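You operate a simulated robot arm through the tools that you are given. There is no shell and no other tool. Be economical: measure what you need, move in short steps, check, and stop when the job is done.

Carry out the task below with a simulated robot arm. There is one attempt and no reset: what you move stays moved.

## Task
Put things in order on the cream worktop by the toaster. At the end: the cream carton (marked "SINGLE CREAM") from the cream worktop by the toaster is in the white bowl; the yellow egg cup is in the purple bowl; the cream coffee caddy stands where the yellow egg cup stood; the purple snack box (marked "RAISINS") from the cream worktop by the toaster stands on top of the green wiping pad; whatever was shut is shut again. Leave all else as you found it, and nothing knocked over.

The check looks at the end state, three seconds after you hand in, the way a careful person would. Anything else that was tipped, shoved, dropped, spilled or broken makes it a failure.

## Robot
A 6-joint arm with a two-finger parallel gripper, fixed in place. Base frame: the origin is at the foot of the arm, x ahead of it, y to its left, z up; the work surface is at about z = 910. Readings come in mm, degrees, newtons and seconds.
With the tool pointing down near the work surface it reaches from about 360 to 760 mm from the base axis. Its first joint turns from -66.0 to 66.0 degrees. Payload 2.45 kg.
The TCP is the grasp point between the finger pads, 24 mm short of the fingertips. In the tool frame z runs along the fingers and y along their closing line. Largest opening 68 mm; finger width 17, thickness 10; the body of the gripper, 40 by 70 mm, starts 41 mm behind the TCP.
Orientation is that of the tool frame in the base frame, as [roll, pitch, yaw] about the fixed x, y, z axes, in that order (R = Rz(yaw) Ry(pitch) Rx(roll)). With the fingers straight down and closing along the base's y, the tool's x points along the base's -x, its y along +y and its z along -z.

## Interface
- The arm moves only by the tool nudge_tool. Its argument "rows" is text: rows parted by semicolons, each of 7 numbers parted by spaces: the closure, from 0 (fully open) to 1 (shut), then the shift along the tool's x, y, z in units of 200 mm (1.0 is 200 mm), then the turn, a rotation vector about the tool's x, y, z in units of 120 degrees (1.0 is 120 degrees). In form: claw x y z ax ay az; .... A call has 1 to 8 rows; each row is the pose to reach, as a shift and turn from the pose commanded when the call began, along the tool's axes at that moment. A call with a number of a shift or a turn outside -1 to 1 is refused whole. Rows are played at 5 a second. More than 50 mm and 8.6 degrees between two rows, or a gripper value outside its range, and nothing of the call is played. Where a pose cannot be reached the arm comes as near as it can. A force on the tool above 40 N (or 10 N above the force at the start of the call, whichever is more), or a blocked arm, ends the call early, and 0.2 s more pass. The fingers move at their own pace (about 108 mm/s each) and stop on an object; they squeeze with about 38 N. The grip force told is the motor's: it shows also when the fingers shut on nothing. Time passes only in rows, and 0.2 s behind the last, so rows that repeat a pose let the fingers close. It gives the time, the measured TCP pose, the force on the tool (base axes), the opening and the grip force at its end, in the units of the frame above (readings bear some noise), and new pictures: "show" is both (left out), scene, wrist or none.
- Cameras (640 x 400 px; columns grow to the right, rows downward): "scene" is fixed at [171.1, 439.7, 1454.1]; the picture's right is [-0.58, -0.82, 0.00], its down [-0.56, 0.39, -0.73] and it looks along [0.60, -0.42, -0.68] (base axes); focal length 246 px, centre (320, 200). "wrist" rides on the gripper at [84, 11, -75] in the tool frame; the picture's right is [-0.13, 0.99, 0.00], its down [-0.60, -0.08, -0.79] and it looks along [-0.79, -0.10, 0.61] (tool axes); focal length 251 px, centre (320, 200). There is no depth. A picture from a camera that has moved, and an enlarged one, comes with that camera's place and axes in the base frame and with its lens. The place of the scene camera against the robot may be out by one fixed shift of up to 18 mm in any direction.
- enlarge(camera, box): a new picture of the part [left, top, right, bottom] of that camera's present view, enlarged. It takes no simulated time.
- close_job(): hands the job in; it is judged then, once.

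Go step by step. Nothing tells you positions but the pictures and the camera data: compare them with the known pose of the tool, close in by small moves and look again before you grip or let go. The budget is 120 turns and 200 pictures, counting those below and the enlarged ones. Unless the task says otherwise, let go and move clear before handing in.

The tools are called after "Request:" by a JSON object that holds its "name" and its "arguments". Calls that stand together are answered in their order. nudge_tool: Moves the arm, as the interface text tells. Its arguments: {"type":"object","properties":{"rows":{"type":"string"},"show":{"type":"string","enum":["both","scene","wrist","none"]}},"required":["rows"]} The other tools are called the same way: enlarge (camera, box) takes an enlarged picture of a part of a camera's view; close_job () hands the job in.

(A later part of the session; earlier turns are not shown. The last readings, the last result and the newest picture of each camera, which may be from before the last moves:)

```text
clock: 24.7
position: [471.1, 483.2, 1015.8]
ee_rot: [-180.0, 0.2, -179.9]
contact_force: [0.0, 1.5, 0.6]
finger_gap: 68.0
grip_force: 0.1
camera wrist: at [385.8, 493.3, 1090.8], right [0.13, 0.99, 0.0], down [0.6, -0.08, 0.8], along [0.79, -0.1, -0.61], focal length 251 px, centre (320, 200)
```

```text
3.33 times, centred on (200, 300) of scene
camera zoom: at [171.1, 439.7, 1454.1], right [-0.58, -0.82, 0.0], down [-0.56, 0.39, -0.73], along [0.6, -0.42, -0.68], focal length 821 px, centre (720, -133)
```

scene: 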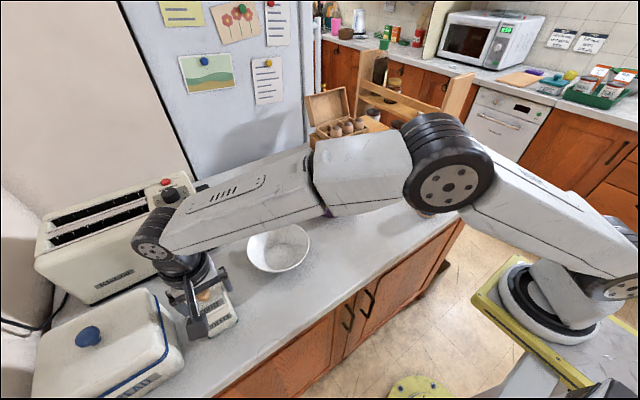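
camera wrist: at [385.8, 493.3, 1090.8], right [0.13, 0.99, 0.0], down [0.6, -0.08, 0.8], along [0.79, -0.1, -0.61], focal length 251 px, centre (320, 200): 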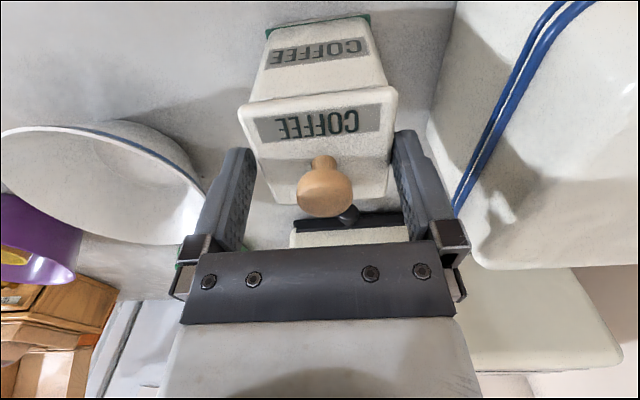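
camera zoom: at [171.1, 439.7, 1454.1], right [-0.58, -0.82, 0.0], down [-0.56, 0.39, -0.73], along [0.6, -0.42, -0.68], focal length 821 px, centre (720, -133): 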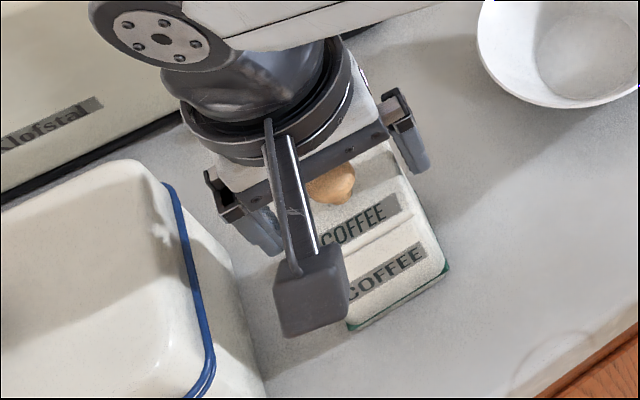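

The lid sits slightly toward +y relative to the fingers, so I'll shift +1.3 mm, go down 15 mm and close.

Request:
{"name": "nudge_tool", "arguments": {"rows": "0 0 0.007 0.01 0 0 0; 0 0 0.007 0.035 0 0 0; 0 0 0.007 0.06 0 0 0; 0 0 0.007 0.075 0 0 0; 0.3 0 0.007 0.075 0 0 0; 1 0 0.007 0.075 0 0 0; 1 0 0.007 0.075 0 0 0"}}

Request:
{"name": "enlarge", "arguments": {"camera": "wrist", "box": [200, 80, 440, 240]}}

```text
clock: 26.3
position: [469.1, 485.9, 1000.6]
ee_rot: [180.0, 0.2, -180.0]
contact_force: [-0.7, 0.6, 0.1]
finger_gap: 62.9
grip_force: 37.6
camera wrist: at [384.7, 495.9, 1075.9], right [0.13, 0.99, 0.0], down [0.6, -0.08, 0.8], along [0.79, -0.1, -0.61], focal length 251 px, centre (320, 200)
```

scene: 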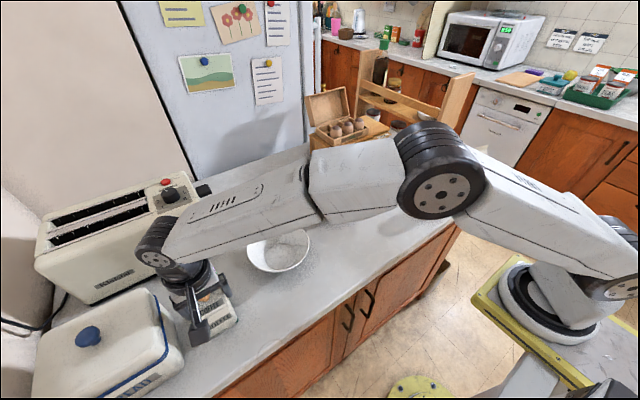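
wrist: 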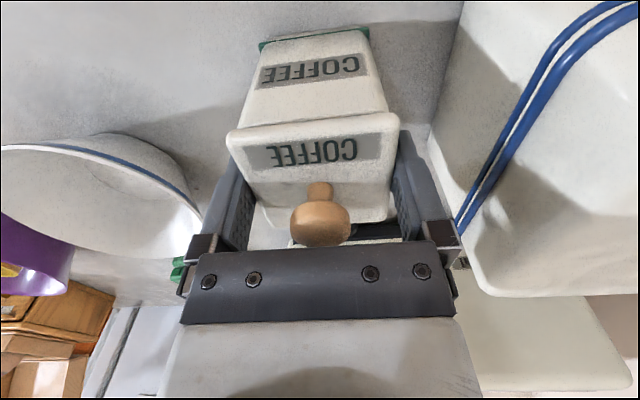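

```text
2.50 times, centred on (320, 160) of wrist
camera zoom: at [384.7, 495.9, 1075.9], right [0.13, 0.99, 0.0], down [0.6, -0.08, 0.8], along [0.79, -0.1, -0.61], focal length 629 px, centre (320, 300)
```

zoom: 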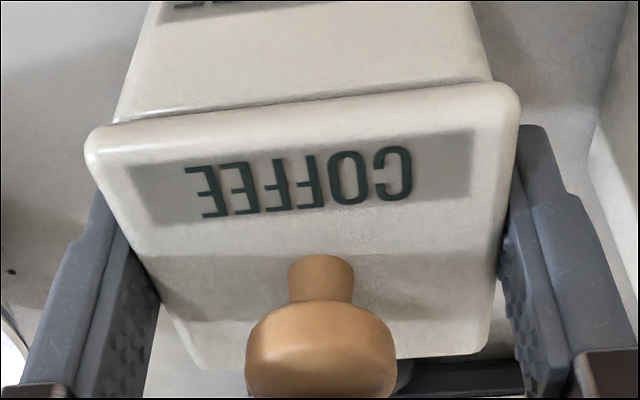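

Gripped at 62.9 mm, which is the lid width. I'll lift a little to see whether the body comes with the lid.

Request:
{"name": "nudge_tool", "arguments": {"rows": "1 0 0 -0.015 0 0 0; 1 0 0 -0.03 0 0 0; 1 0 0 -0.04 0 0 0; 1 0 0 -0.04 0 0 0"}}

Request:
{"name": "enlarge", "arguments": {"camera": "wrist", "box": [200, 0, 440, 240]}}

Request:
{"name": "enlarge", "arguments": {"camera": "scene", "box": [180, 260, 250, 350]}}

```text
clock: 27.3
position: [469.9, 484.3, 1010.0]
ee_rot: [-180.0, 0.2, -179.9]
contact_force: [0.6, -0.5, -0.3]
finger_gap: 63.0
grip_force: 38.3
camera wrist: at [384.6, 495.4, 1084.0], right [0.13, 0.99, 0.0], down [0.6, -0.08, 0.8], along [0.79, -0.1, -0.61], focal length 251 px, centre (320, 200)
```

scene: 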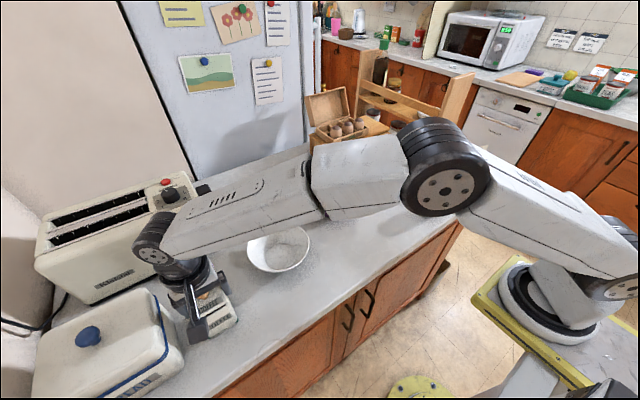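
wrist: 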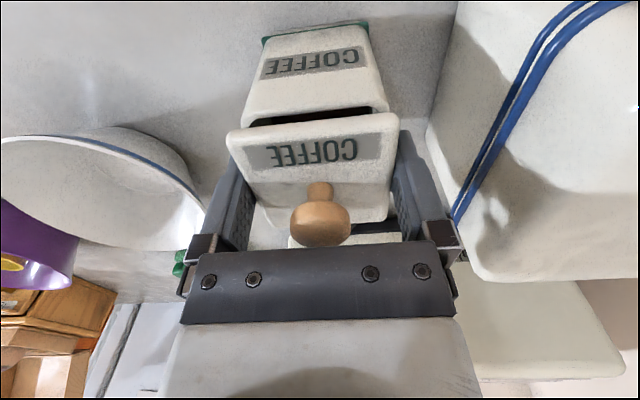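

```text
1.67 times, centred on (320, 120) of wrist
camera zoom: at [384.6, 495.4, 1084.0], right [0.13, 0.99, 0.0], down [0.6, -0.08, 0.8], along [0.79, -0.1, -0.61], focal length 419 px, centre (320, 333)
```

zoom: 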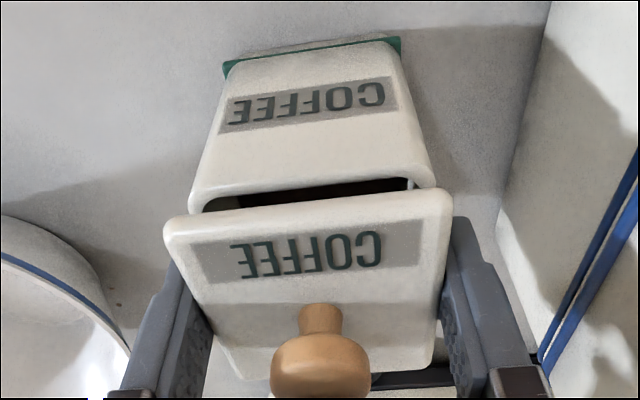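

```text
4.44 times, centred on (215, 305) of scene
camera zoom: at [171.1, 439.7, 1454.1], right [-0.58, -0.82, 0.0], down [-0.56, 0.39, -0.73], along [0.6, -0.42, -0.68], focal length 1094 px, centre (787, -267)
```

zoom: 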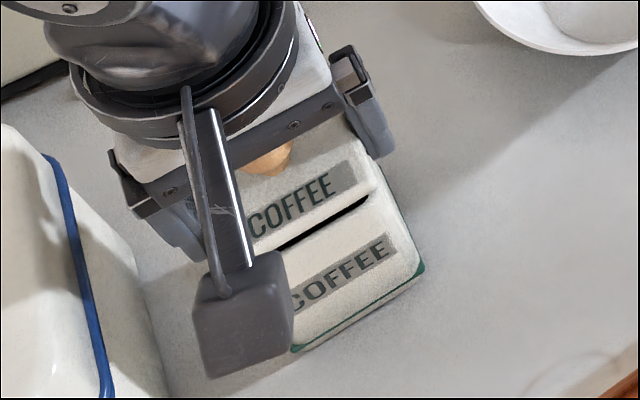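

The lid is loose and the body stayed put. I'll seat the lid back, then regrip it by its knob, park it, move the body and refit the lid at the destination.

Request:
{"name": "nudge_tool", "arguments": {"rows": "1 0 0 0.015 0 0 0; 1 0 0 0.03 0 0 0; 1 0 0 0.04 0 0 0; 1 0 0 0.043 0 0 0; 1 0 0 0.043 0 0 0"}}

Request:
{"name": "enlarge", "arguments": {"camera": "wrist", "box": [200, 0, 440, 240]}}

```text
clock: 28.5
position: [469.7, 484.7, 1000.5]
ee_rot: [-180.0, 0.1, -180.0]
contact_force: [1.2, 0.5, 0.6]
finger_gap: 62.8
grip_force: 37.6
camera wrist: at [384.7, 495.7, 1075.2], right [0.13, 0.99, 0.0], down [0.6, -0.08, 0.8], along [0.79, -0.1, -0.61], focal length 251 px, centre (320, 200)
```

scene: 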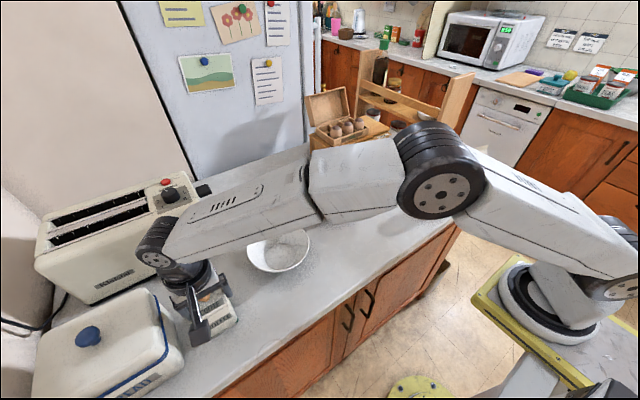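
wrist: 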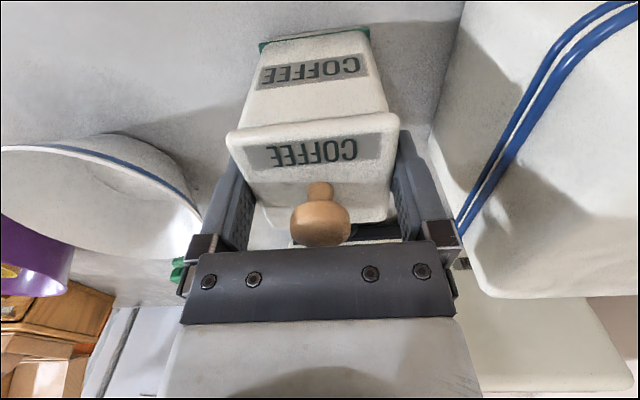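

```text
1.67 times, centred on (320, 120) of wrist
camera zoom: at [384.7, 495.7, 1075.2], right [0.13, 0.99, 0.0], down [0.6, -0.08, 0.8], along [0.79, -0.1, -0.61], focal length 419 px, centre (320, 333)
```

zoom: 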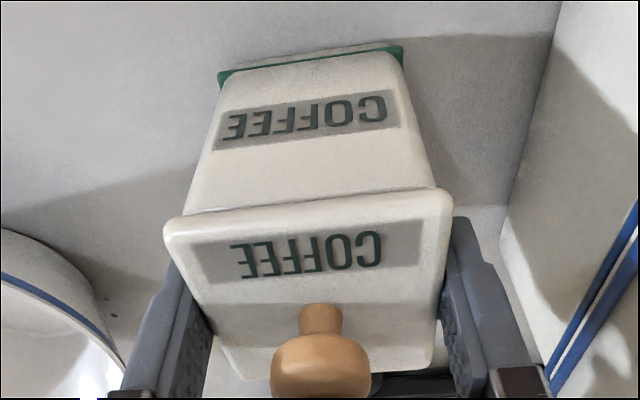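

The lid is seated again. I'll open, rise 32 mm to knob height, and look before closing on the knob.

Request:
{"name": "nudge_tool", "arguments": {"rows": "0 0 0 0 0 0 0; 0 0 0 0 0 0 0; 0 0 0 -0.08 0 0 0; 0 -0.01 0 -0.16 0 0 0; 0 -0.01 0 -0.16 0 0 0"}}

Request:
{"name": "enlarge", "arguments": {"camera": "wrist", "box": [200, 80, 440, 240]}}

Request:
{"name": "enlarge", "arguments": {"camera": "scene", "box": [160, 240, 260, 350]}}

```text
clock: 29.7
position: [471.8, 485.5, 1031.4]
ee_rot: [-179.9, 0.2, -180.0]
contact_force: [0.4, -0.2, 0.2]
finger_gap: 68.0
grip_force: 0.1
camera wrist: at [387.5, 496.0, 1106.7], right [0.13, 0.99, 0.0], down [0.6, -0.08, 0.8], along [0.79, -0.1, -0.61], focal length 251 px, centre (320, 200)
```

scene: 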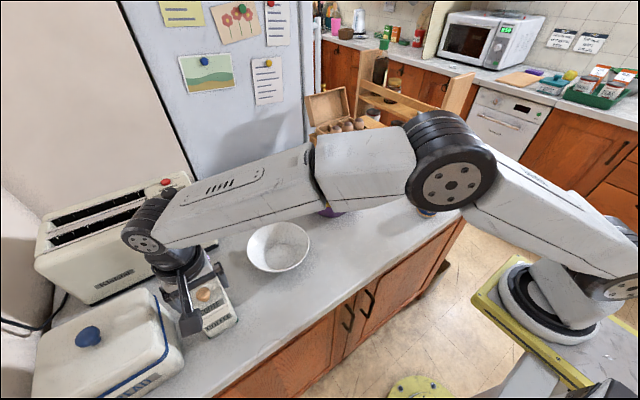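
wrist: 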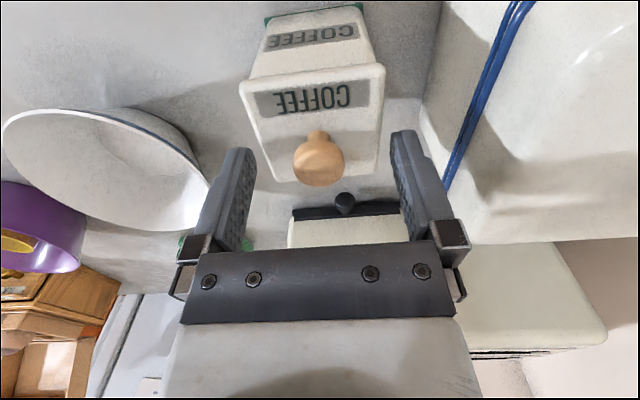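

```text
2.50 times, centred on (320, 160) of wrist
camera zoom: at [387.5, 496.0, 1106.7], right [0.13, 0.99, 0.0], down [0.6, -0.08, 0.8], along [0.79, -0.1, -0.61], focal length 629 px, centre (320, 300)
```

zoom: 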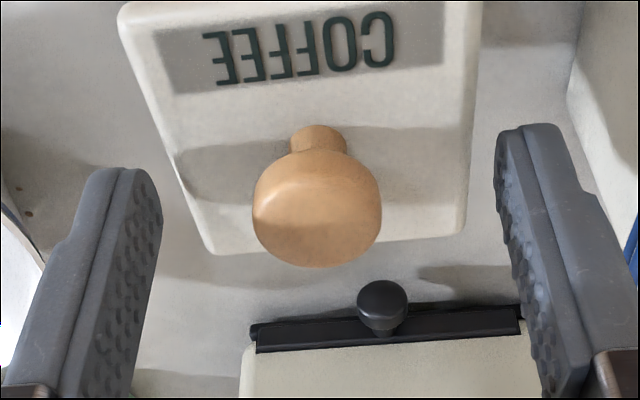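

```text
3.64 times, centred on (210, 295) of scene
camera zoom: at [171.1, 439.7, 1454.1], right [-0.58, -0.82, 0.0], down [-0.56, 0.39, -0.73], along [0.6, -0.42, -0.68], focal length 895 px, centre (720, -146)
```

zoom: 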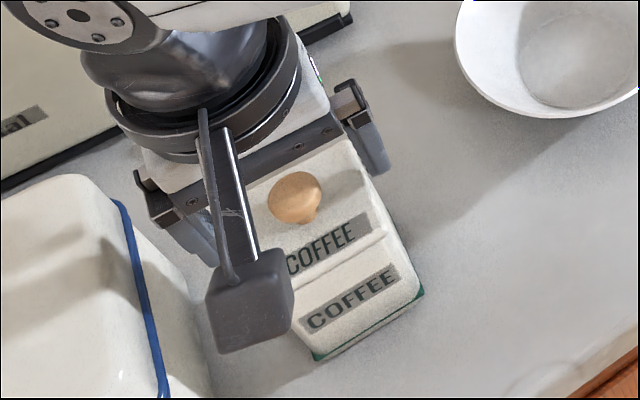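

Request:
{"name": "nudge_tool", "arguments": {"rows": "0 -0.008 0 0.015 0 0 0; 0.4 -0.008 0 0.015 0 0 0; 0.8 -0.008 0 0.015 0 0 0; 1 -0.008 0 0.015 0 0 0; 1 -0.008 0 0.015 0 0 0", "show": "none"}}

Request:
{"name": "nudge_tool", "arguments": {"rows": "1 0 0 -0.025 0 0 0; 1 0 0 -0.05 0 0 0; 1 0 0 -0.1 0 0 0; 1 0 0 -0.2 0 0 0; 1 0 0 -0.2 0 0 0"}}

Request:
{"name": "enlarge", "arguments": {"camera": "wrist", "box": [200, 0, 440, 240]}}

Request:
{"name": "enlarge", "arguments": {"camera": "scene", "box": [160, 240, 260, 350]}}

```text
clock: 30.9
position: [473.7, 485.5, 1030.2]
ee_rot: [-180.0, 0.2, -180.0]
contact_force: [1.5, 1.0, 1.6]
finger_gap: 22.6
grip_force: 37.3
```

```text
clock: 32.1
position: [471.8, 485.3, 1068.9]
ee_rot: [-180.0, 0.2, -180.0]
contact_force: [-0.1, 0.1, -0.5]
finger_gap: 22.5
grip_force: 38.7
camera wrist: at [386.9, 495.4, 1143.9], right [0.13, 0.99, 0.0], down [0.6, -0.08, 0.8], along [0.79, -0.1, -0.61], focal length 251 px, centre (320, 200)
```

scene: 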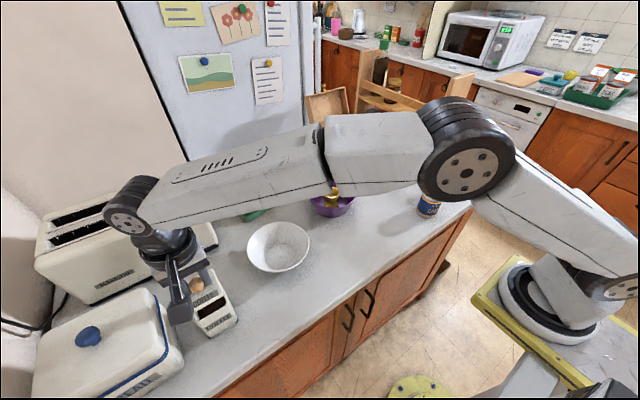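
wrist: 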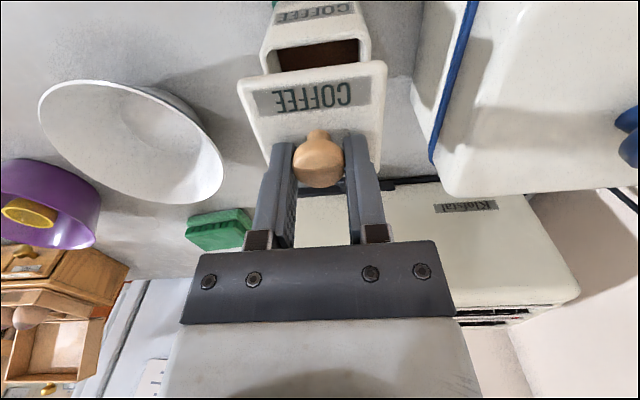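

```text
1.67 times, centred on (320, 120) of wrist
camera zoom: at [386.9, 495.4, 1143.9], right [0.13, 0.99, 0.0], down [0.6, -0.08, 0.8], along [0.79, -0.1, -0.61], focal length 419 px, centre (320, 333)
```

zoom: 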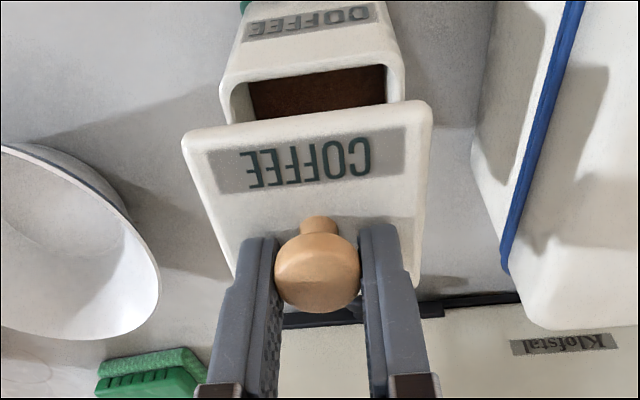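

```text
3.64 times, centred on (210, 295) of scene
camera zoom: at [171.1, 439.7, 1454.1], right [-0.58, -0.82, 0.0], down [-0.56, 0.39, -0.73], along [0.6, -0.42, -0.68], focal length 895 px, centre (720, -146)
```

zoom: 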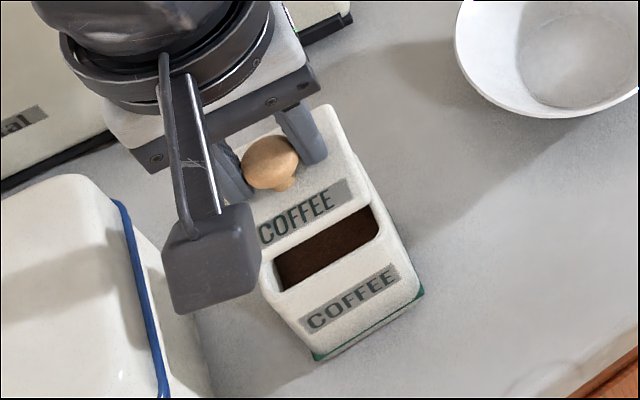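

The lid is off, held level by the knob, and the caddy holds coffee. I'll park the lid on clear worktop near (420,385).

Request:
{"name": "nudge_tool", "arguments": {"rows": "1 0.06 -0.12 0 0 0 0; 1 0.13 -0.25 0 0 0 0; 1 0.2 -0.38 0 0 0 0; 1 0.26 -0.5 0 0 0 0; 1 0.26 -0.5 0.2 0 0 0; 1 0.26 -0.5 0.4 0 0 0; 1 0.26 -0.5 0.4 0 0 0"}}

Request:
{"name": "enlarge", "arguments": {"camera": "scene", "box": [180, 220, 320, 360]}}

```text
clock: 33.7
position: [419.8, 384.9, 990.0]
ee_rot: [-179.9, 0.2, -179.9]
contact_force: [0.4, 0.7, 0.0]
finger_gap: 22.5
grip_force: 37.7
camera wrist: at [336.9, 396.0, 1064.2], right [0.13, 0.99, 0.0], down [0.6, -0.08, 0.8], along [0.79, -0.1, -0.61], focal length 251 px, centre (320, 200)
```

scene: 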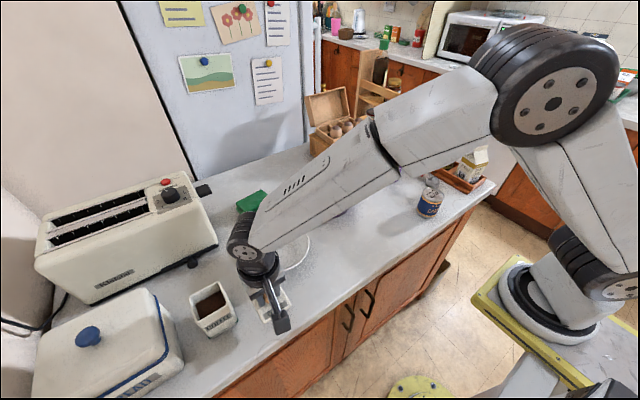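
wrist: 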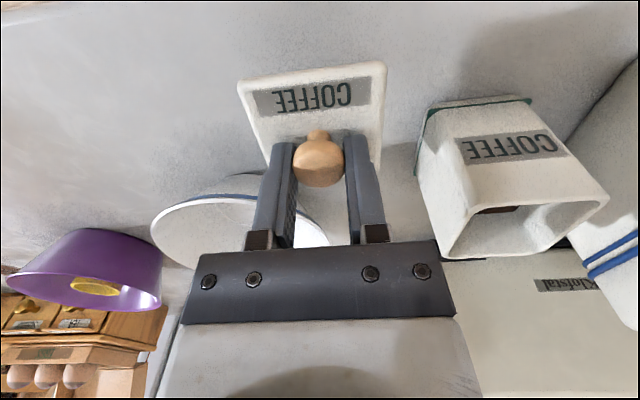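

```text
2.86 times, centred on (250, 290) of scene
camera zoom: at [171.1, 439.7, 1454.1], right [-0.58, -0.82, 0.0], down [-0.56, 0.39, -0.73], along [0.6, -0.42, -0.68], focal length 703 px, centre (520, -57)
```

zoom: 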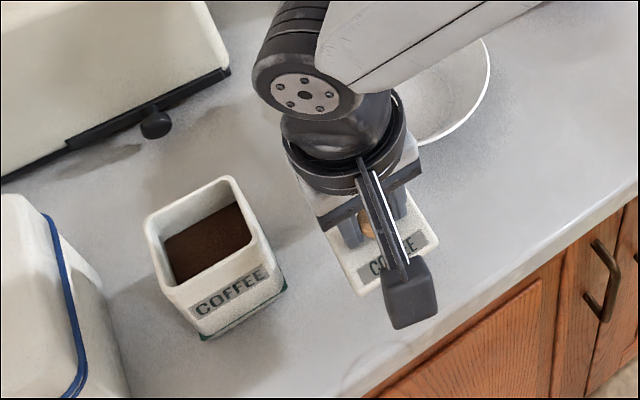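

Request:
{"name": "nudge_tool", "arguments": {"rows": "1 0 0 0.08 0 0 0; 1 0 0 0.15 0 0 0; 1 0 0 0.17 0 0 0; 1 0 0 0.17 0 0 0"}}

Request:
{"name": "enlarge", "arguments": {"camera": "scene", "box": [220, 250, 320, 350]}}

```text
clock: 34.7
position: [422.8, 385.0, 956.9]
ee_rot: [-180.0, 0.2, -180.0]
contact_force: [0.4, 0.9, 0.2]
finger_gap: 22.6
grip_force: 37.9
camera wrist: at [337.9, 395.7, 1031.5], right [0.13, 0.99, 0.0], down [0.6, -0.08, 0.8], along [0.79, -0.1, -0.61], focal length 251 px, centre (320, 200)
```

scene: 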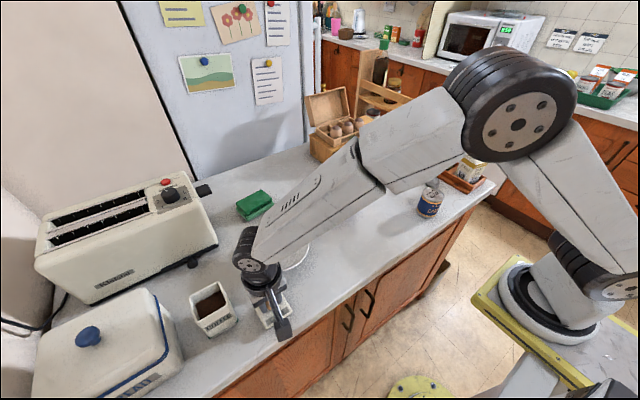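
wrist: 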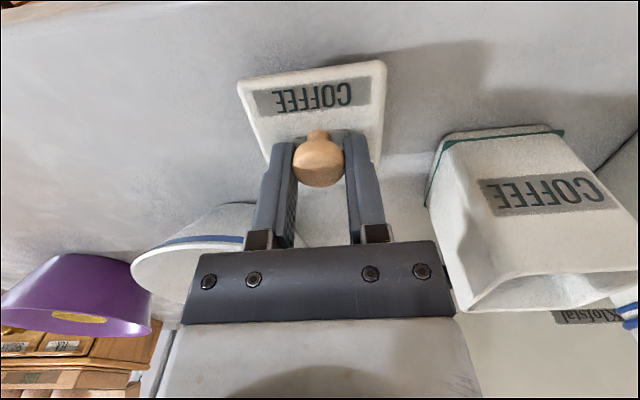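

```text
4.00 times, centred on (270, 300) of scene
camera zoom: at [171.1, 439.7, 1454.1], right [-0.58, -0.82, 0.0], down [-0.56, 0.39, -0.73], along [0.6, -0.42, -0.68], focal length 985 px, centre (520, -200)
```

zoom: 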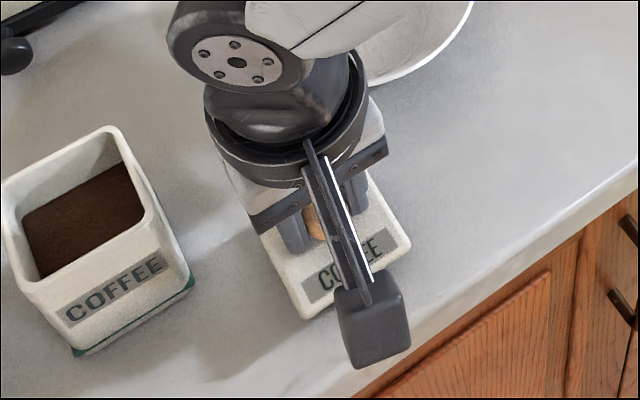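

Not down yet, so I'll continue in small steps.

Request:
{"name": "nudge_tool", "arguments": {"rows": "1 0 0 0.015 0 0 0; 1 0 0 0.03 0 0 0; 1 0 0 0.045 0 0 0; 1 0 0 0.045 0 0 0", "show": "none"}}

Request:
{"name": "nudge_tool", "arguments": {"rows": "1 0 0 0.01 0 0 0; 1 0 0 0.02 0 0 0; 1 0 0 0.02 0 0 0"}}

Request:
{"name": "enlarge", "arguments": {"camera": "scene", "box": [220, 250, 320, 350]}}

```text
clock: 35.7
position: [421.0, 386.1, 949.4]
ee_rot: [-179.9, 0.3, -179.9]
contact_force: [0.0, 0.0, 0.4]
finger_gap: 22.4
grip_force: 37.8
```

```text
clock: 36.5
position: [422.2, 385.1, 945.3]
ee_rot: [179.9, 0.2, -180.0]
contact_force: [0.4, 0.3, -0.2]
finger_gap: 22.6
grip_force: 38.2
camera wrist: at [337.3, 395.7, 1018.9], right [0.13, 0.99, 0.0], down [0.6, -0.08, 0.8], along [0.79, -0.1, -0.61], focal length 251 px, centre (320, 200)
```

scene: 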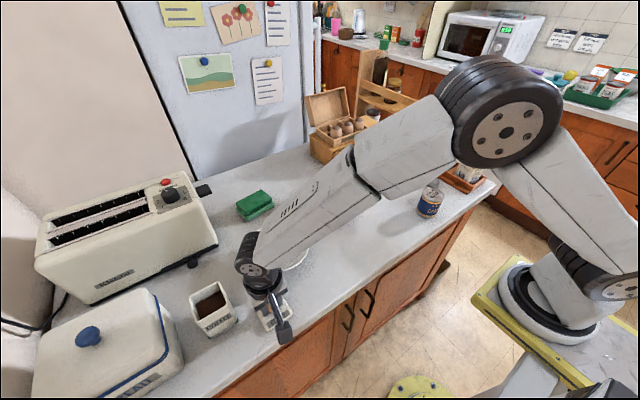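
wrist: 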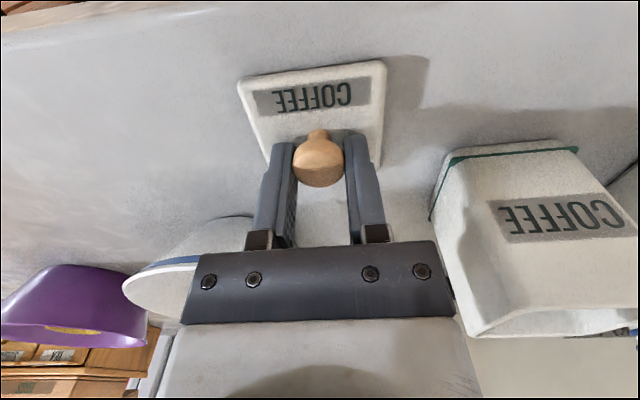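

```text
4.00 times, centred on (270, 300) of scene
camera zoom: at [171.1, 439.7, 1454.1], right [-0.58, -0.82, 0.0], down [-0.56, 0.39, -0.73], along [0.6, -0.42, -0.68], focal length 985 px, centre (520, -200)
```

zoom: 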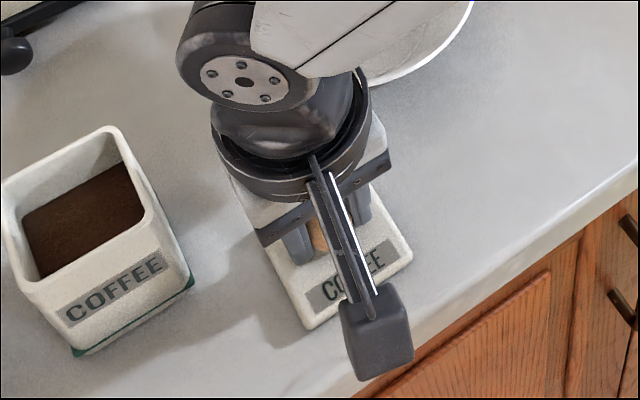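

Request:
{"name": "nudge_tool", "arguments": {"rows": "1 0 0 0.01 0 0 0; 1 0 0 0.02 0 0 0; 1 0 0 0.02 0 0 0", "show": "none"}}

Request:
{"name": "nudge_tool", "arguments": {"rows": "1 0 0 0.005 0 0 0; 1 0 0 0.01 0 0 0; 1 0 0 0.01 0 0 0", "show": "wrist"}}

```text
clock: 37.1
position: [422.3, 385.8, 943.2]
ee_rot: [179.8, 0.3, 180.0]
contact_force: [0.4, -0.8, 5.7]
finger_gap: 22.5
grip_force: 38.2
stopped in row 3: the force on the tool passed its limit (the readings are from after the stop); the commanded pose is now the measured one
```

```text
clock: 37.9
position: [422.6, 385.8, 943.6]
ee_rot: [179.7, 0.6, -180.0]
contact_force: [2.7, -6.4, 34.1]
finger_gap: 22.8
grip_force: 38.2
camera wrist: at [337.7, 396.5, 1018.1], right [0.13, 0.99, 0.01], down [0.6, -0.08, 0.8], along [0.79, -0.1, -0.6], focal length 251 px, centre (320, 200)
```

wrist: 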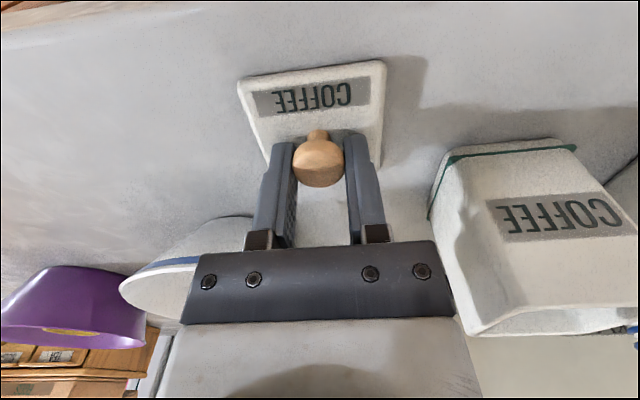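

The lid is down, with contact at TCP z≈943. I'll ease off, open and rise.

Request:
{"name": "nudge_tool", "arguments": {"rows": "1 0 0 -0.014 0 0 0; 0.5 0 0 -0.014 0 0 0; 0 0 0 -0.014 0 0 0; 0 0 0 -0.014 0 0 0; 0 0 0 -0.15 0 0 0; 0 0 0 -0.35 0 0 0; 0 0 0 -0.55 0 0 0; 0 0 0 -0.55 0 0 0"}}

Request:
{"name": "enlarge", "arguments": {"camera": "scene", "box": [220, 250, 320, 350]}}

```text
clock: 39.7
position: [420.2, 385.8, 1052.4]
ee_rot: [180.0, 0.2, -179.9]
contact_force: [-0.8, -0.4, 0.2]
finger_gap: 67.8
grip_force: 0.1
camera wrist: at [336.6, 395.7, 1126.8], right [0.13, 0.99, 0.0], down [0.6, -0.08, 0.8], along [0.79, -0.1, -0.61], focal length 251 px, centre (320, 200)
```

scene: 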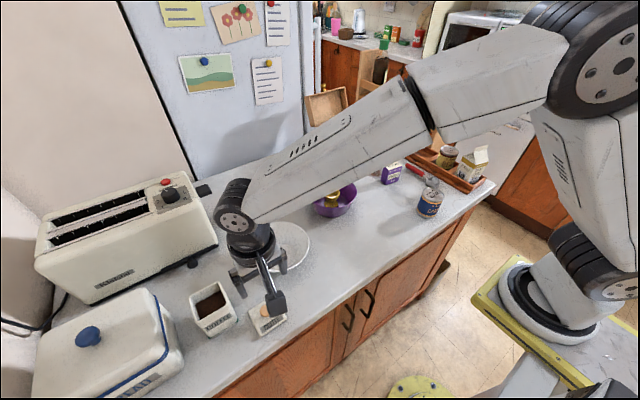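
wrist: 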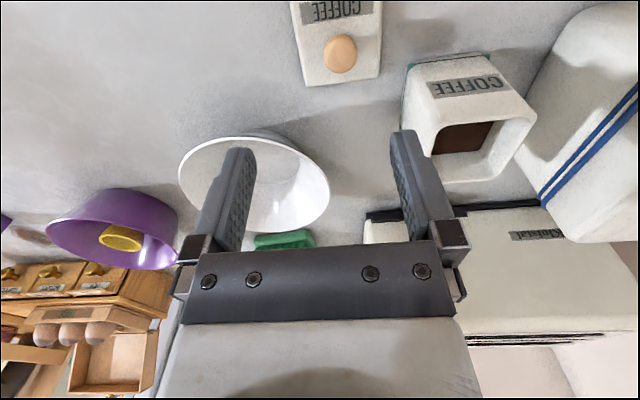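

```text
4.00 times, centred on (270, 300) of scene
camera zoom: at [171.1, 439.7, 1454.1], right [-0.58, -0.82, 0.0], down [-0.56, 0.39, -0.73], along [0.6, -0.42, -0.68], focal length 985 px, centre (520, -200)
```

zoom: 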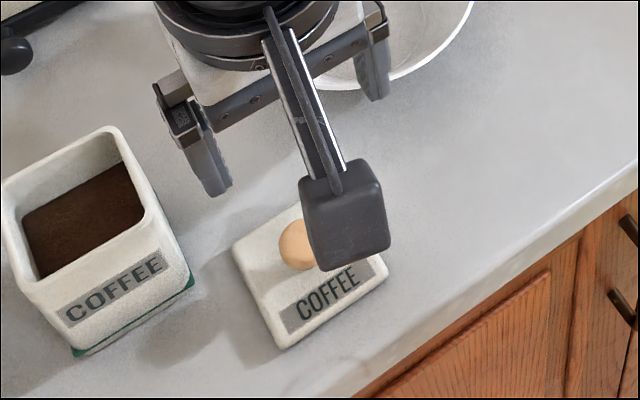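

The lid is parked, having slid about 13 mm to (420,399) on release, and it lies flat. Next I'll go above the open caddy body.

Request:
{"name": "nudge_tool", "arguments": {"rows": "0 -0.06 0.12 0 0 0 0; 0 -0.12 0.25 0 0 0 0; 0 -0.19 0.38 0 0 0 0; 0 -0.25 0.497 0 0 0 0; 0 -0.25 0.497 0.07 0 0 0; 0 -0.25 0.497 0.07 0 0 0"}}

Request:
{"name": "enlarge", "arguments": {"camera": "wrist", "box": [200, 40, 440, 240]}}

```text
clock: 41.1
position: [470.6, 486.7, 1040.5]
ee_rot: [179.9, 0.2, 179.9]
contact_force: [-0.5, 0.3, 0.1]
finger_gap: 68.1
grip_force: 0.0
camera wrist: at [386.4, 496.4, 1115.2], right [0.13, 0.99, 0.0], down [0.6, -0.08, 0.8], along [0.79, -0.1, -0.61], focal length 251 px, centre (320, 200)
```

scene: 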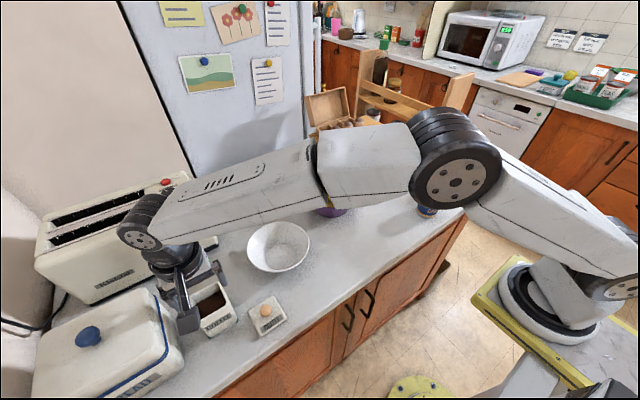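
wrist: 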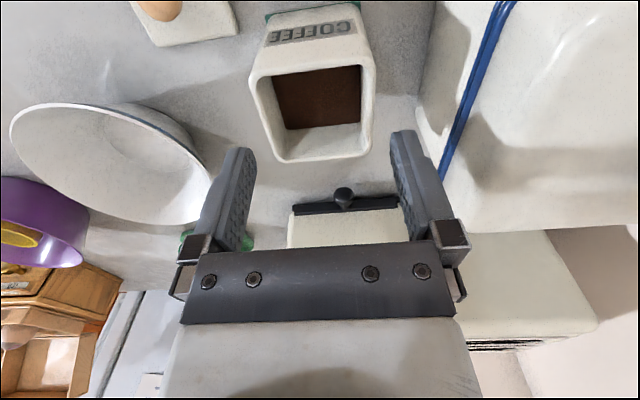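

```text
2.00 times, centred on (320, 140) of wrist
camera zoom: at [386.4, 496.4, 1115.2], right [0.13, 0.99, 0.0], down [0.6, -0.08, 0.8], along [0.79, -0.1, -0.61], focal length 503 px, centre (320, 320)
```

zoom: 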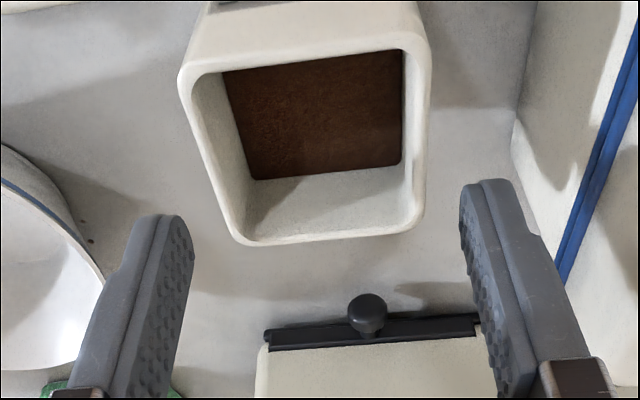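

The body's centre is (470,485), as expected. I'll descend around it and grip the upper 35 mm.

Request:
{"name": "nudge_tool", "arguments": {"rows": "0 0 -0.006 0.08 0 0 0; 0 0 -0.006 0.16 0 0 0; 0 0 -0.006 0.22 0 0 0; 0 0 -0.006 0.27 0 0 0; 0 0 -0.006 0.27 0 0 0; 0.4 0 -0.006 0.27 0 0 0; 1 0 -0.006 0.27 0 0 0; 1 0 -0.006 0.27 0 0 0"}}

```text
clock: 42.9
position: [471.9, 483.4, 983.7]
ee_rot: [-179.9, 0.2, -180.0]
contact_force: [0.4, 1.1, 0.2]
finger_gap: 61.7
grip_force: 37.8
camera wrist: at [387.3, 495.1, 1058.9], right [0.13, 0.99, 0.0], down [0.6, -0.08, 0.8], along [0.79, -0.1, -0.61], focal length 251 px, centre (320, 200)
```

scene: 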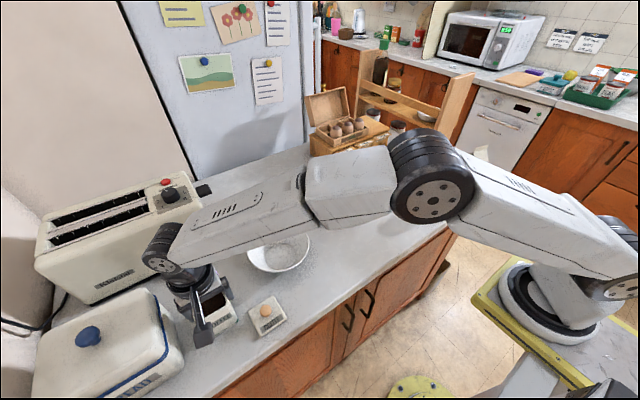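
wrist: 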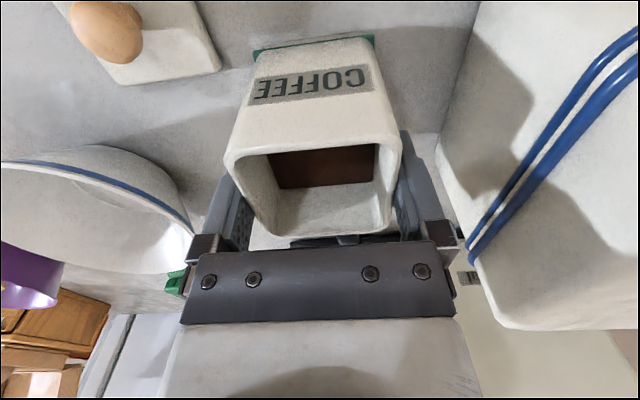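

Body gripped at 61.7 mm. I'll lift gently and check.

Request:
{"name": "nudge_tool", "arguments": {"rows": "1 0 0 -0.05 0 0 0; 1 0 0 -0.15 0 0 0; 1 0 0 -0.3 0 0 0; 1 0 0 -0.5 0 0 0; 1 0 0 -0.68 0 0 0; 1 0 0 -0.68 0 0 0"}}

```text
clock: 44.3
position: [471.6, 483.7, 1117.0]
ee_rot: [179.9, 0.2, 179.9]
contact_force: [-0.6, -0.4, -3.5]
finger_gap: 61.8
grip_force: 38.4
camera wrist: at [386.6, 494.0, 1191.8], right [0.13, 0.99, 0.0], down [0.6, -0.08, 0.8], along [0.79, -0.1, -0.61], focal length 251 px, centre (320, 200)
```

scene: 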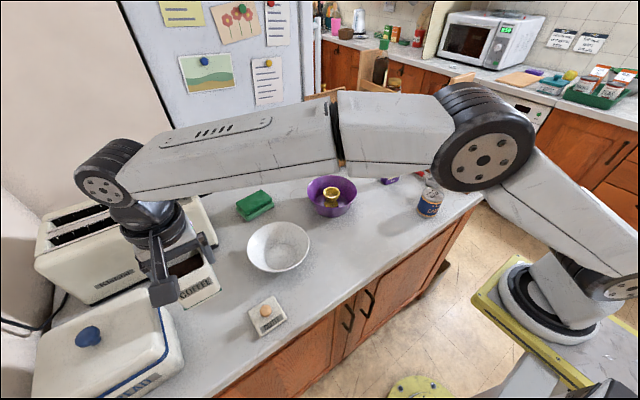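
wrist: 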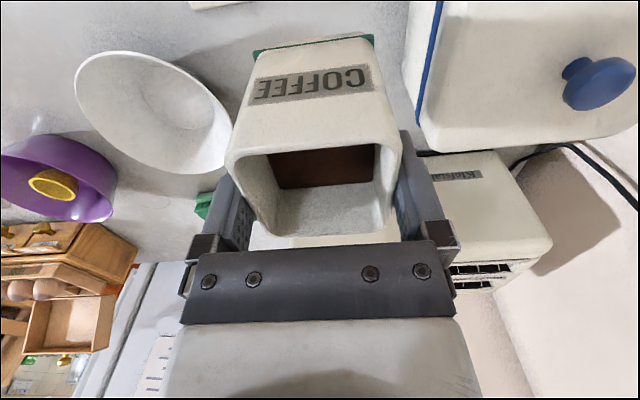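

Held level. I'll carry it across at height.

Request:
{"name": "nudge_tool", "arguments": {"rows": "1 -0.02 -0.1 -0.03 0 0 0; 1 -0.04 -0.3 -0.06 0 0 0; 1 -0.06 -0.5 -0.06 0 0 0; 1 -0.08 -0.7 -0.06 0 0 0; 1 -0.1 -0.9 -0.06 0 0 0; 1 -0.1 -1.0 -0.06 0 0 0", "show": "none"}}

Request:
{"name": "nudge_tool", "arguments": {"rows": "1 -0.02 -0.2 0 0 0 0; 1 -0.04 -0.4 0 0 0 0; 1 -0.06 -0.6 0 0 0 0; 1 -0.08 -0.8 0 0 0 0; 1 -0.1 -1.0 0 0 0 0", "show": "none"}}

Request:
{"name": "nudge_tool", "arguments": {"rows": "1 -0.02 -0.2 0 0 0 0; 1 -0.04 -0.4 0 0 0 0; 1 -0.06 -0.6 0 0 0 0; 1 -0.08 -0.8 0 0 0 0; 1 -0.1 -1.0 0 0 0 0", "show": "none"}}

Request:
{"name": "nudge_tool", "arguments": {"rows": "1 -0.03 -0.2 0 0 0 0; 1 -0.06 -0.4 0 0 0 0; 1 -0.1 -0.6 0 0 0 0; 1 -0.14 -0.8 0 0 0 0; 1 -0.18 -0.95 0 0 0 0; 1 -0.18 -0.95 0 0 0 0"}}

```text
clock: 45.7
position: [492.5, 281.9, 1132.8]
ee_rot: [179.9, 0.3, 180.0]
contact_force: [0.1, 0.5, -5.5]
finger_gap: 61.8
grip_force: 38.5
```

```text
clock: 46.9
position: [509.9, 86.3, 1130.8]
ee_rot: [179.9, 0.2, -179.9]
contact_force: [-0.6, 0.3, -4.1]
finger_gap: 61.5
grip_force: 38.2
```

```text
clock: 48.1
position: [527.9, -115.2, 1132.5]
ee_rot: [180.0, 0.1, 180.0]
contact_force: [0.1, 0.4, -2.7]
finger_gap: 61.7
grip_force: 37.8
```

```text
clock: 49.5
position: [571.3, -307.0, 1129.3]
ee_rot: [-180.0, 0.3, -179.9]
contact_force: [0.4, -0.1, -3.4]
finger_gap: 61.7
grip_force: 37.9
camera wrist: at [486.7, -297.0, 1204.7], right [0.13, 0.99, 0.0], down [0.6, -0.08, 0.8], along [0.79, -0.1, -0.61], focal length 251 px, centre (320, 200)
```

scene: 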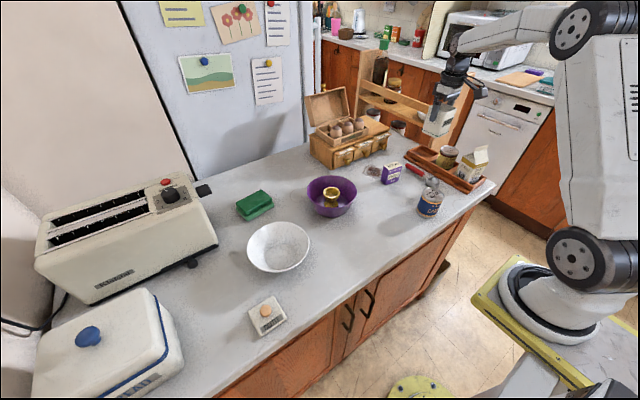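
wrist: 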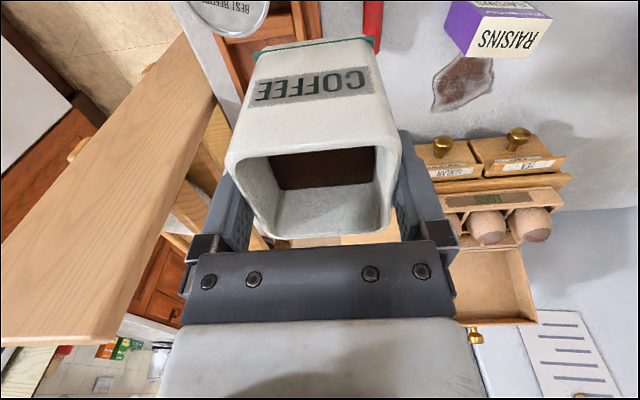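

I need an accurate view of the tray compartment, so I'll enlarge both views.

Request:
{"name": "enlarge", "arguments": {"camera": "scene", "box": [395, 125, 495, 200]}}

Request:
{"name": "enlarge", "arguments": {"camera": "wrist", "box": [180, 0, 420, 160]}}

```text
5.33 times, centred on (445, 162) of scene
camera zoom: at [171.2, 439.6, 1454.1], right [-0.58, -0.82, 0.0], down [-0.56, 0.39, -0.73], along [0.6, -0.42, -0.68], focal length 1313 px, centre (-347, 400)
```

zoom: 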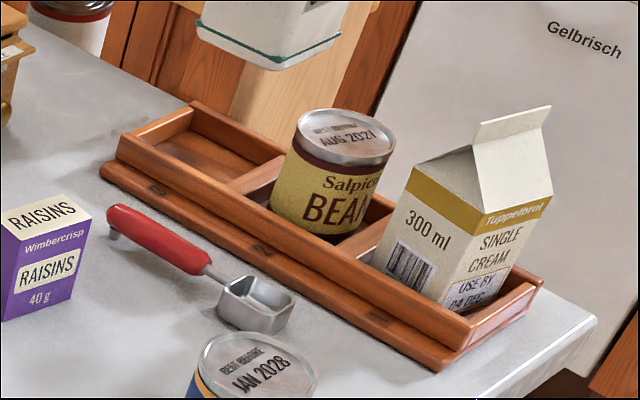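

```text
2.50 times, centred on (300, 80) of wrist
camera zoom: at [486.7, -297.0, 1204.7], right [0.13, 0.99, 0.0], down [0.6, -0.08, 0.8], along [0.79, -0.1, -0.61], focal length 629 px, centre (370, 500)
```

zoom: 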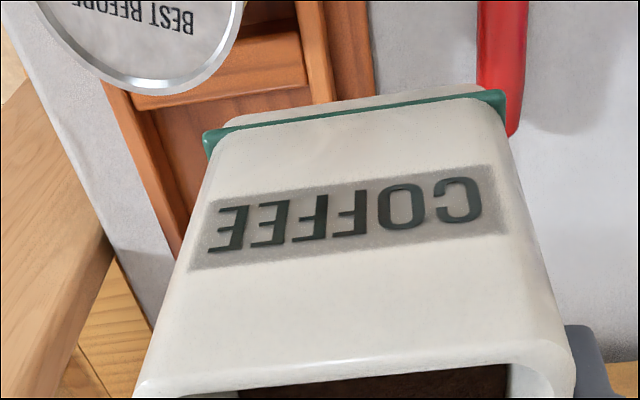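

The compartment's inside spans about x 577–648 and y −401…−333, so its centre is (611,−367) and the 61 mm body fits. I'll move above it.

Request:
{"name": "nudge_tool", "arguments": {"rows": "1 -0.06 -0.1 0 0 0 0; 1 -0.13 -0.2 0 0 0 0; 1 -0.198 -0.297 0 0 0 0; 1 -0.198 -0.297 0.12 0 0 0; 1 -0.198 -0.297 0.28 0 0 0; 1 -0.198 -0.297 0.42 0 0 0; 1 -0.198 -0.297 0.42 0 0 0"}}

Request:
{"name": "enlarge", "arguments": {"camera": "wrist", "box": [180, 0, 420, 160]}}

Request:
{"name": "enlarge", "arguments": {"camera": "scene", "box": [395, 105, 495, 200]}}

```text
clock: 51.1
position: [608.2, -364.9, 1045.1]
ee_rot: [179.8, 0.3, -180.0]
contact_force: [-0.2, 0.0, -3.2]
finger_gap: 61.7
grip_force: 37.8
camera wrist: at [524.0, -354.5, 1121.0], right [0.13, 0.99, 0.0], down [0.6, -0.08, 0.8], along [0.79, -0.1, -0.61], focal length 251 px, centre (320, 200)
```

scene: 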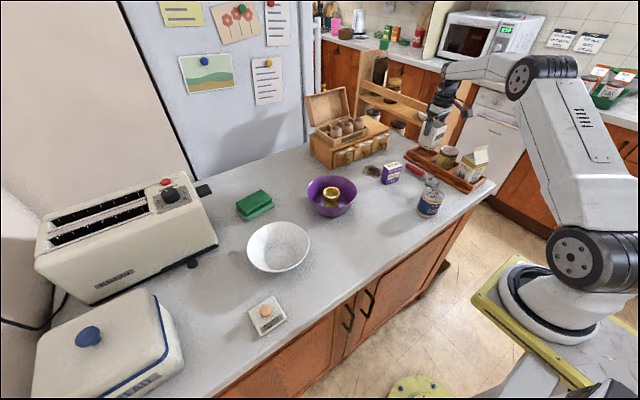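
wrist: 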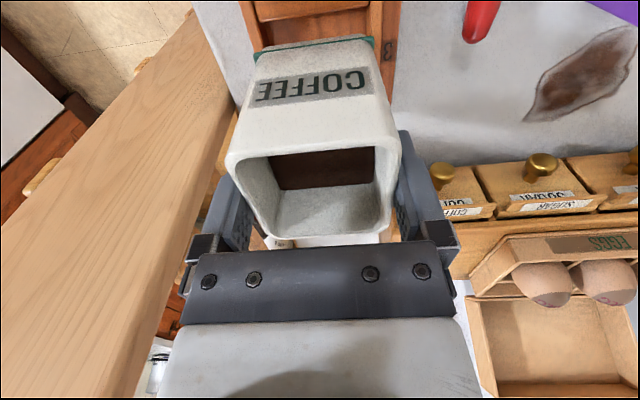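

```text
2.50 times, centred on (300, 80) of wrist
camera zoom: at [524.0, -354.5, 1121.0], right [0.13, 0.99, 0.0], down [0.6, -0.08, 0.8], along [0.79, -0.1, -0.61], focal length 629 px, centre (370, 500)
```

zoom: 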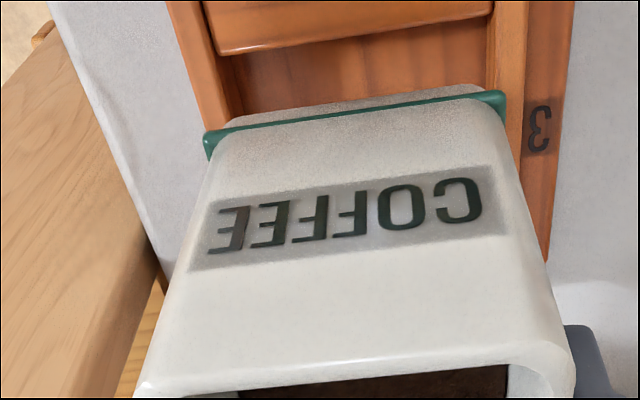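

```text
4.21 times, centred on (445, 152) of scene
camera zoom: at [171.2, 439.7, 1454.1], right [-0.58, -0.82, 0.0], down [-0.56, 0.39, -0.73], along [0.6, -0.42, -0.68], focal length 1037 px, centre (-206, 400)
```

zoom: 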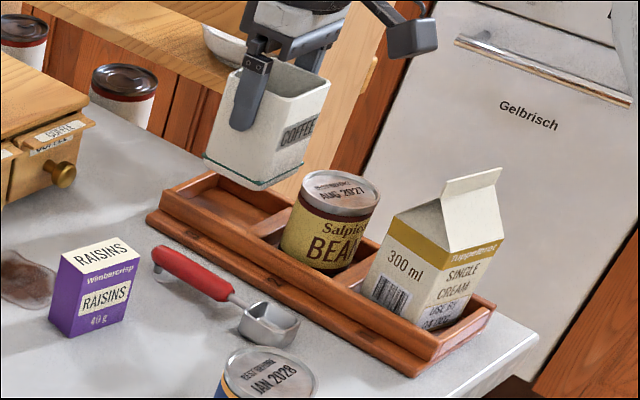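

The body aligns with the compartment, needing only about +0.8 mm in y. I'll lower it slowly past the tray walls.

Request:
{"name": "nudge_tool", "arguments": {"rows": "1 0 0.004 0.05 0 0 0; 1 0 0.004 0.1 0 0 0; 1 0 0.004 0.15 0 0 0; 1 0 0.004 0.15 0 0 0"}}

Request:
{"name": "enlarge", "arguments": {"camera": "wrist", "box": [180, 0, 420, 160]}}

Request:
{"name": "enlarge", "arguments": {"camera": "scene", "box": [395, 125, 475, 185]}}

```text
clock: 52.1
position: [607.7, -362.6, 1018.0]
ee_rot: [179.9, 0.2, 180.0]
contact_force: [-0.3, 0.0, -3.0]
finger_gap: 61.8
grip_force: 38.2
camera wrist: at [523.4, -352.8, 1092.3], right [0.13, 0.99, 0.0], down [0.6, -0.08, 0.8], along [0.79, -0.1, -0.61], focal length 251 px, centre (320, 200)
```

scene: 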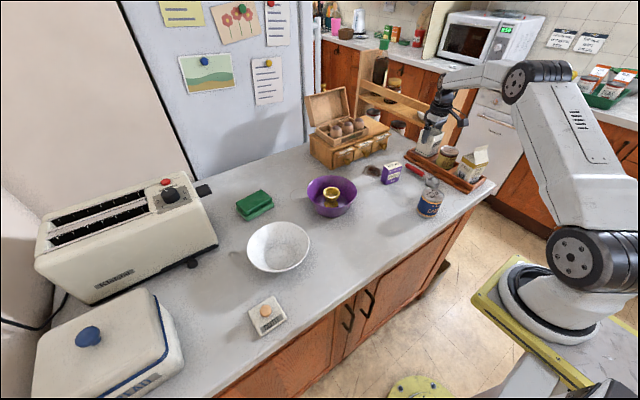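
wrist: 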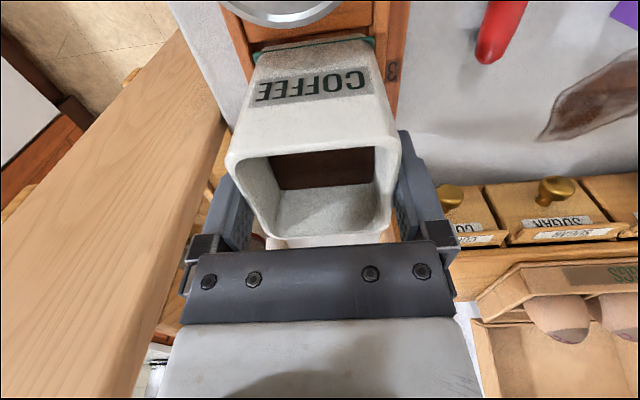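

```text
2.50 times, centred on (300, 80) of wrist
camera zoom: at [523.4, -352.8, 1092.3], right [0.13, 0.99, 0.0], down [0.6, -0.08, 0.8], along [0.79, -0.1, -0.61], focal length 629 px, centre (370, 500)
```

zoom: 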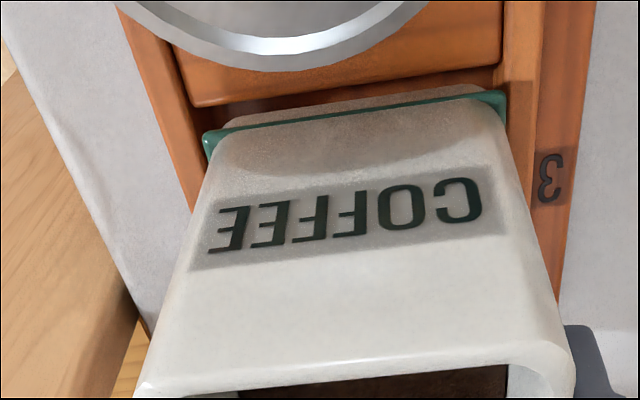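

```text
6.67 times, centred on (435, 155) of scene
camera zoom: at [171.2, 439.7, 1454.1], right [-0.58, -0.82, 0.0], down [-0.56, 0.39, -0.73], along [0.6, -0.42, -0.68], focal length 1641 px, centre (-447, 500)
```

zoom: 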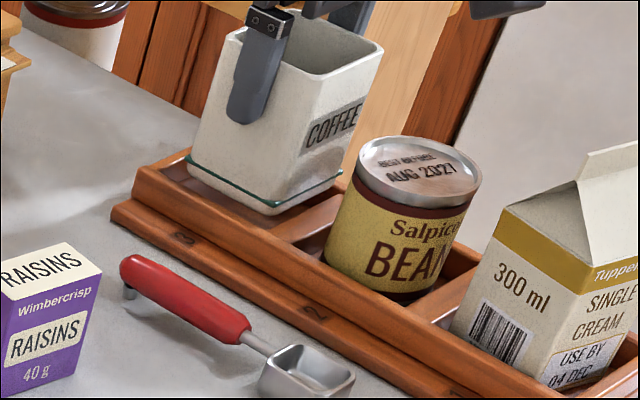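

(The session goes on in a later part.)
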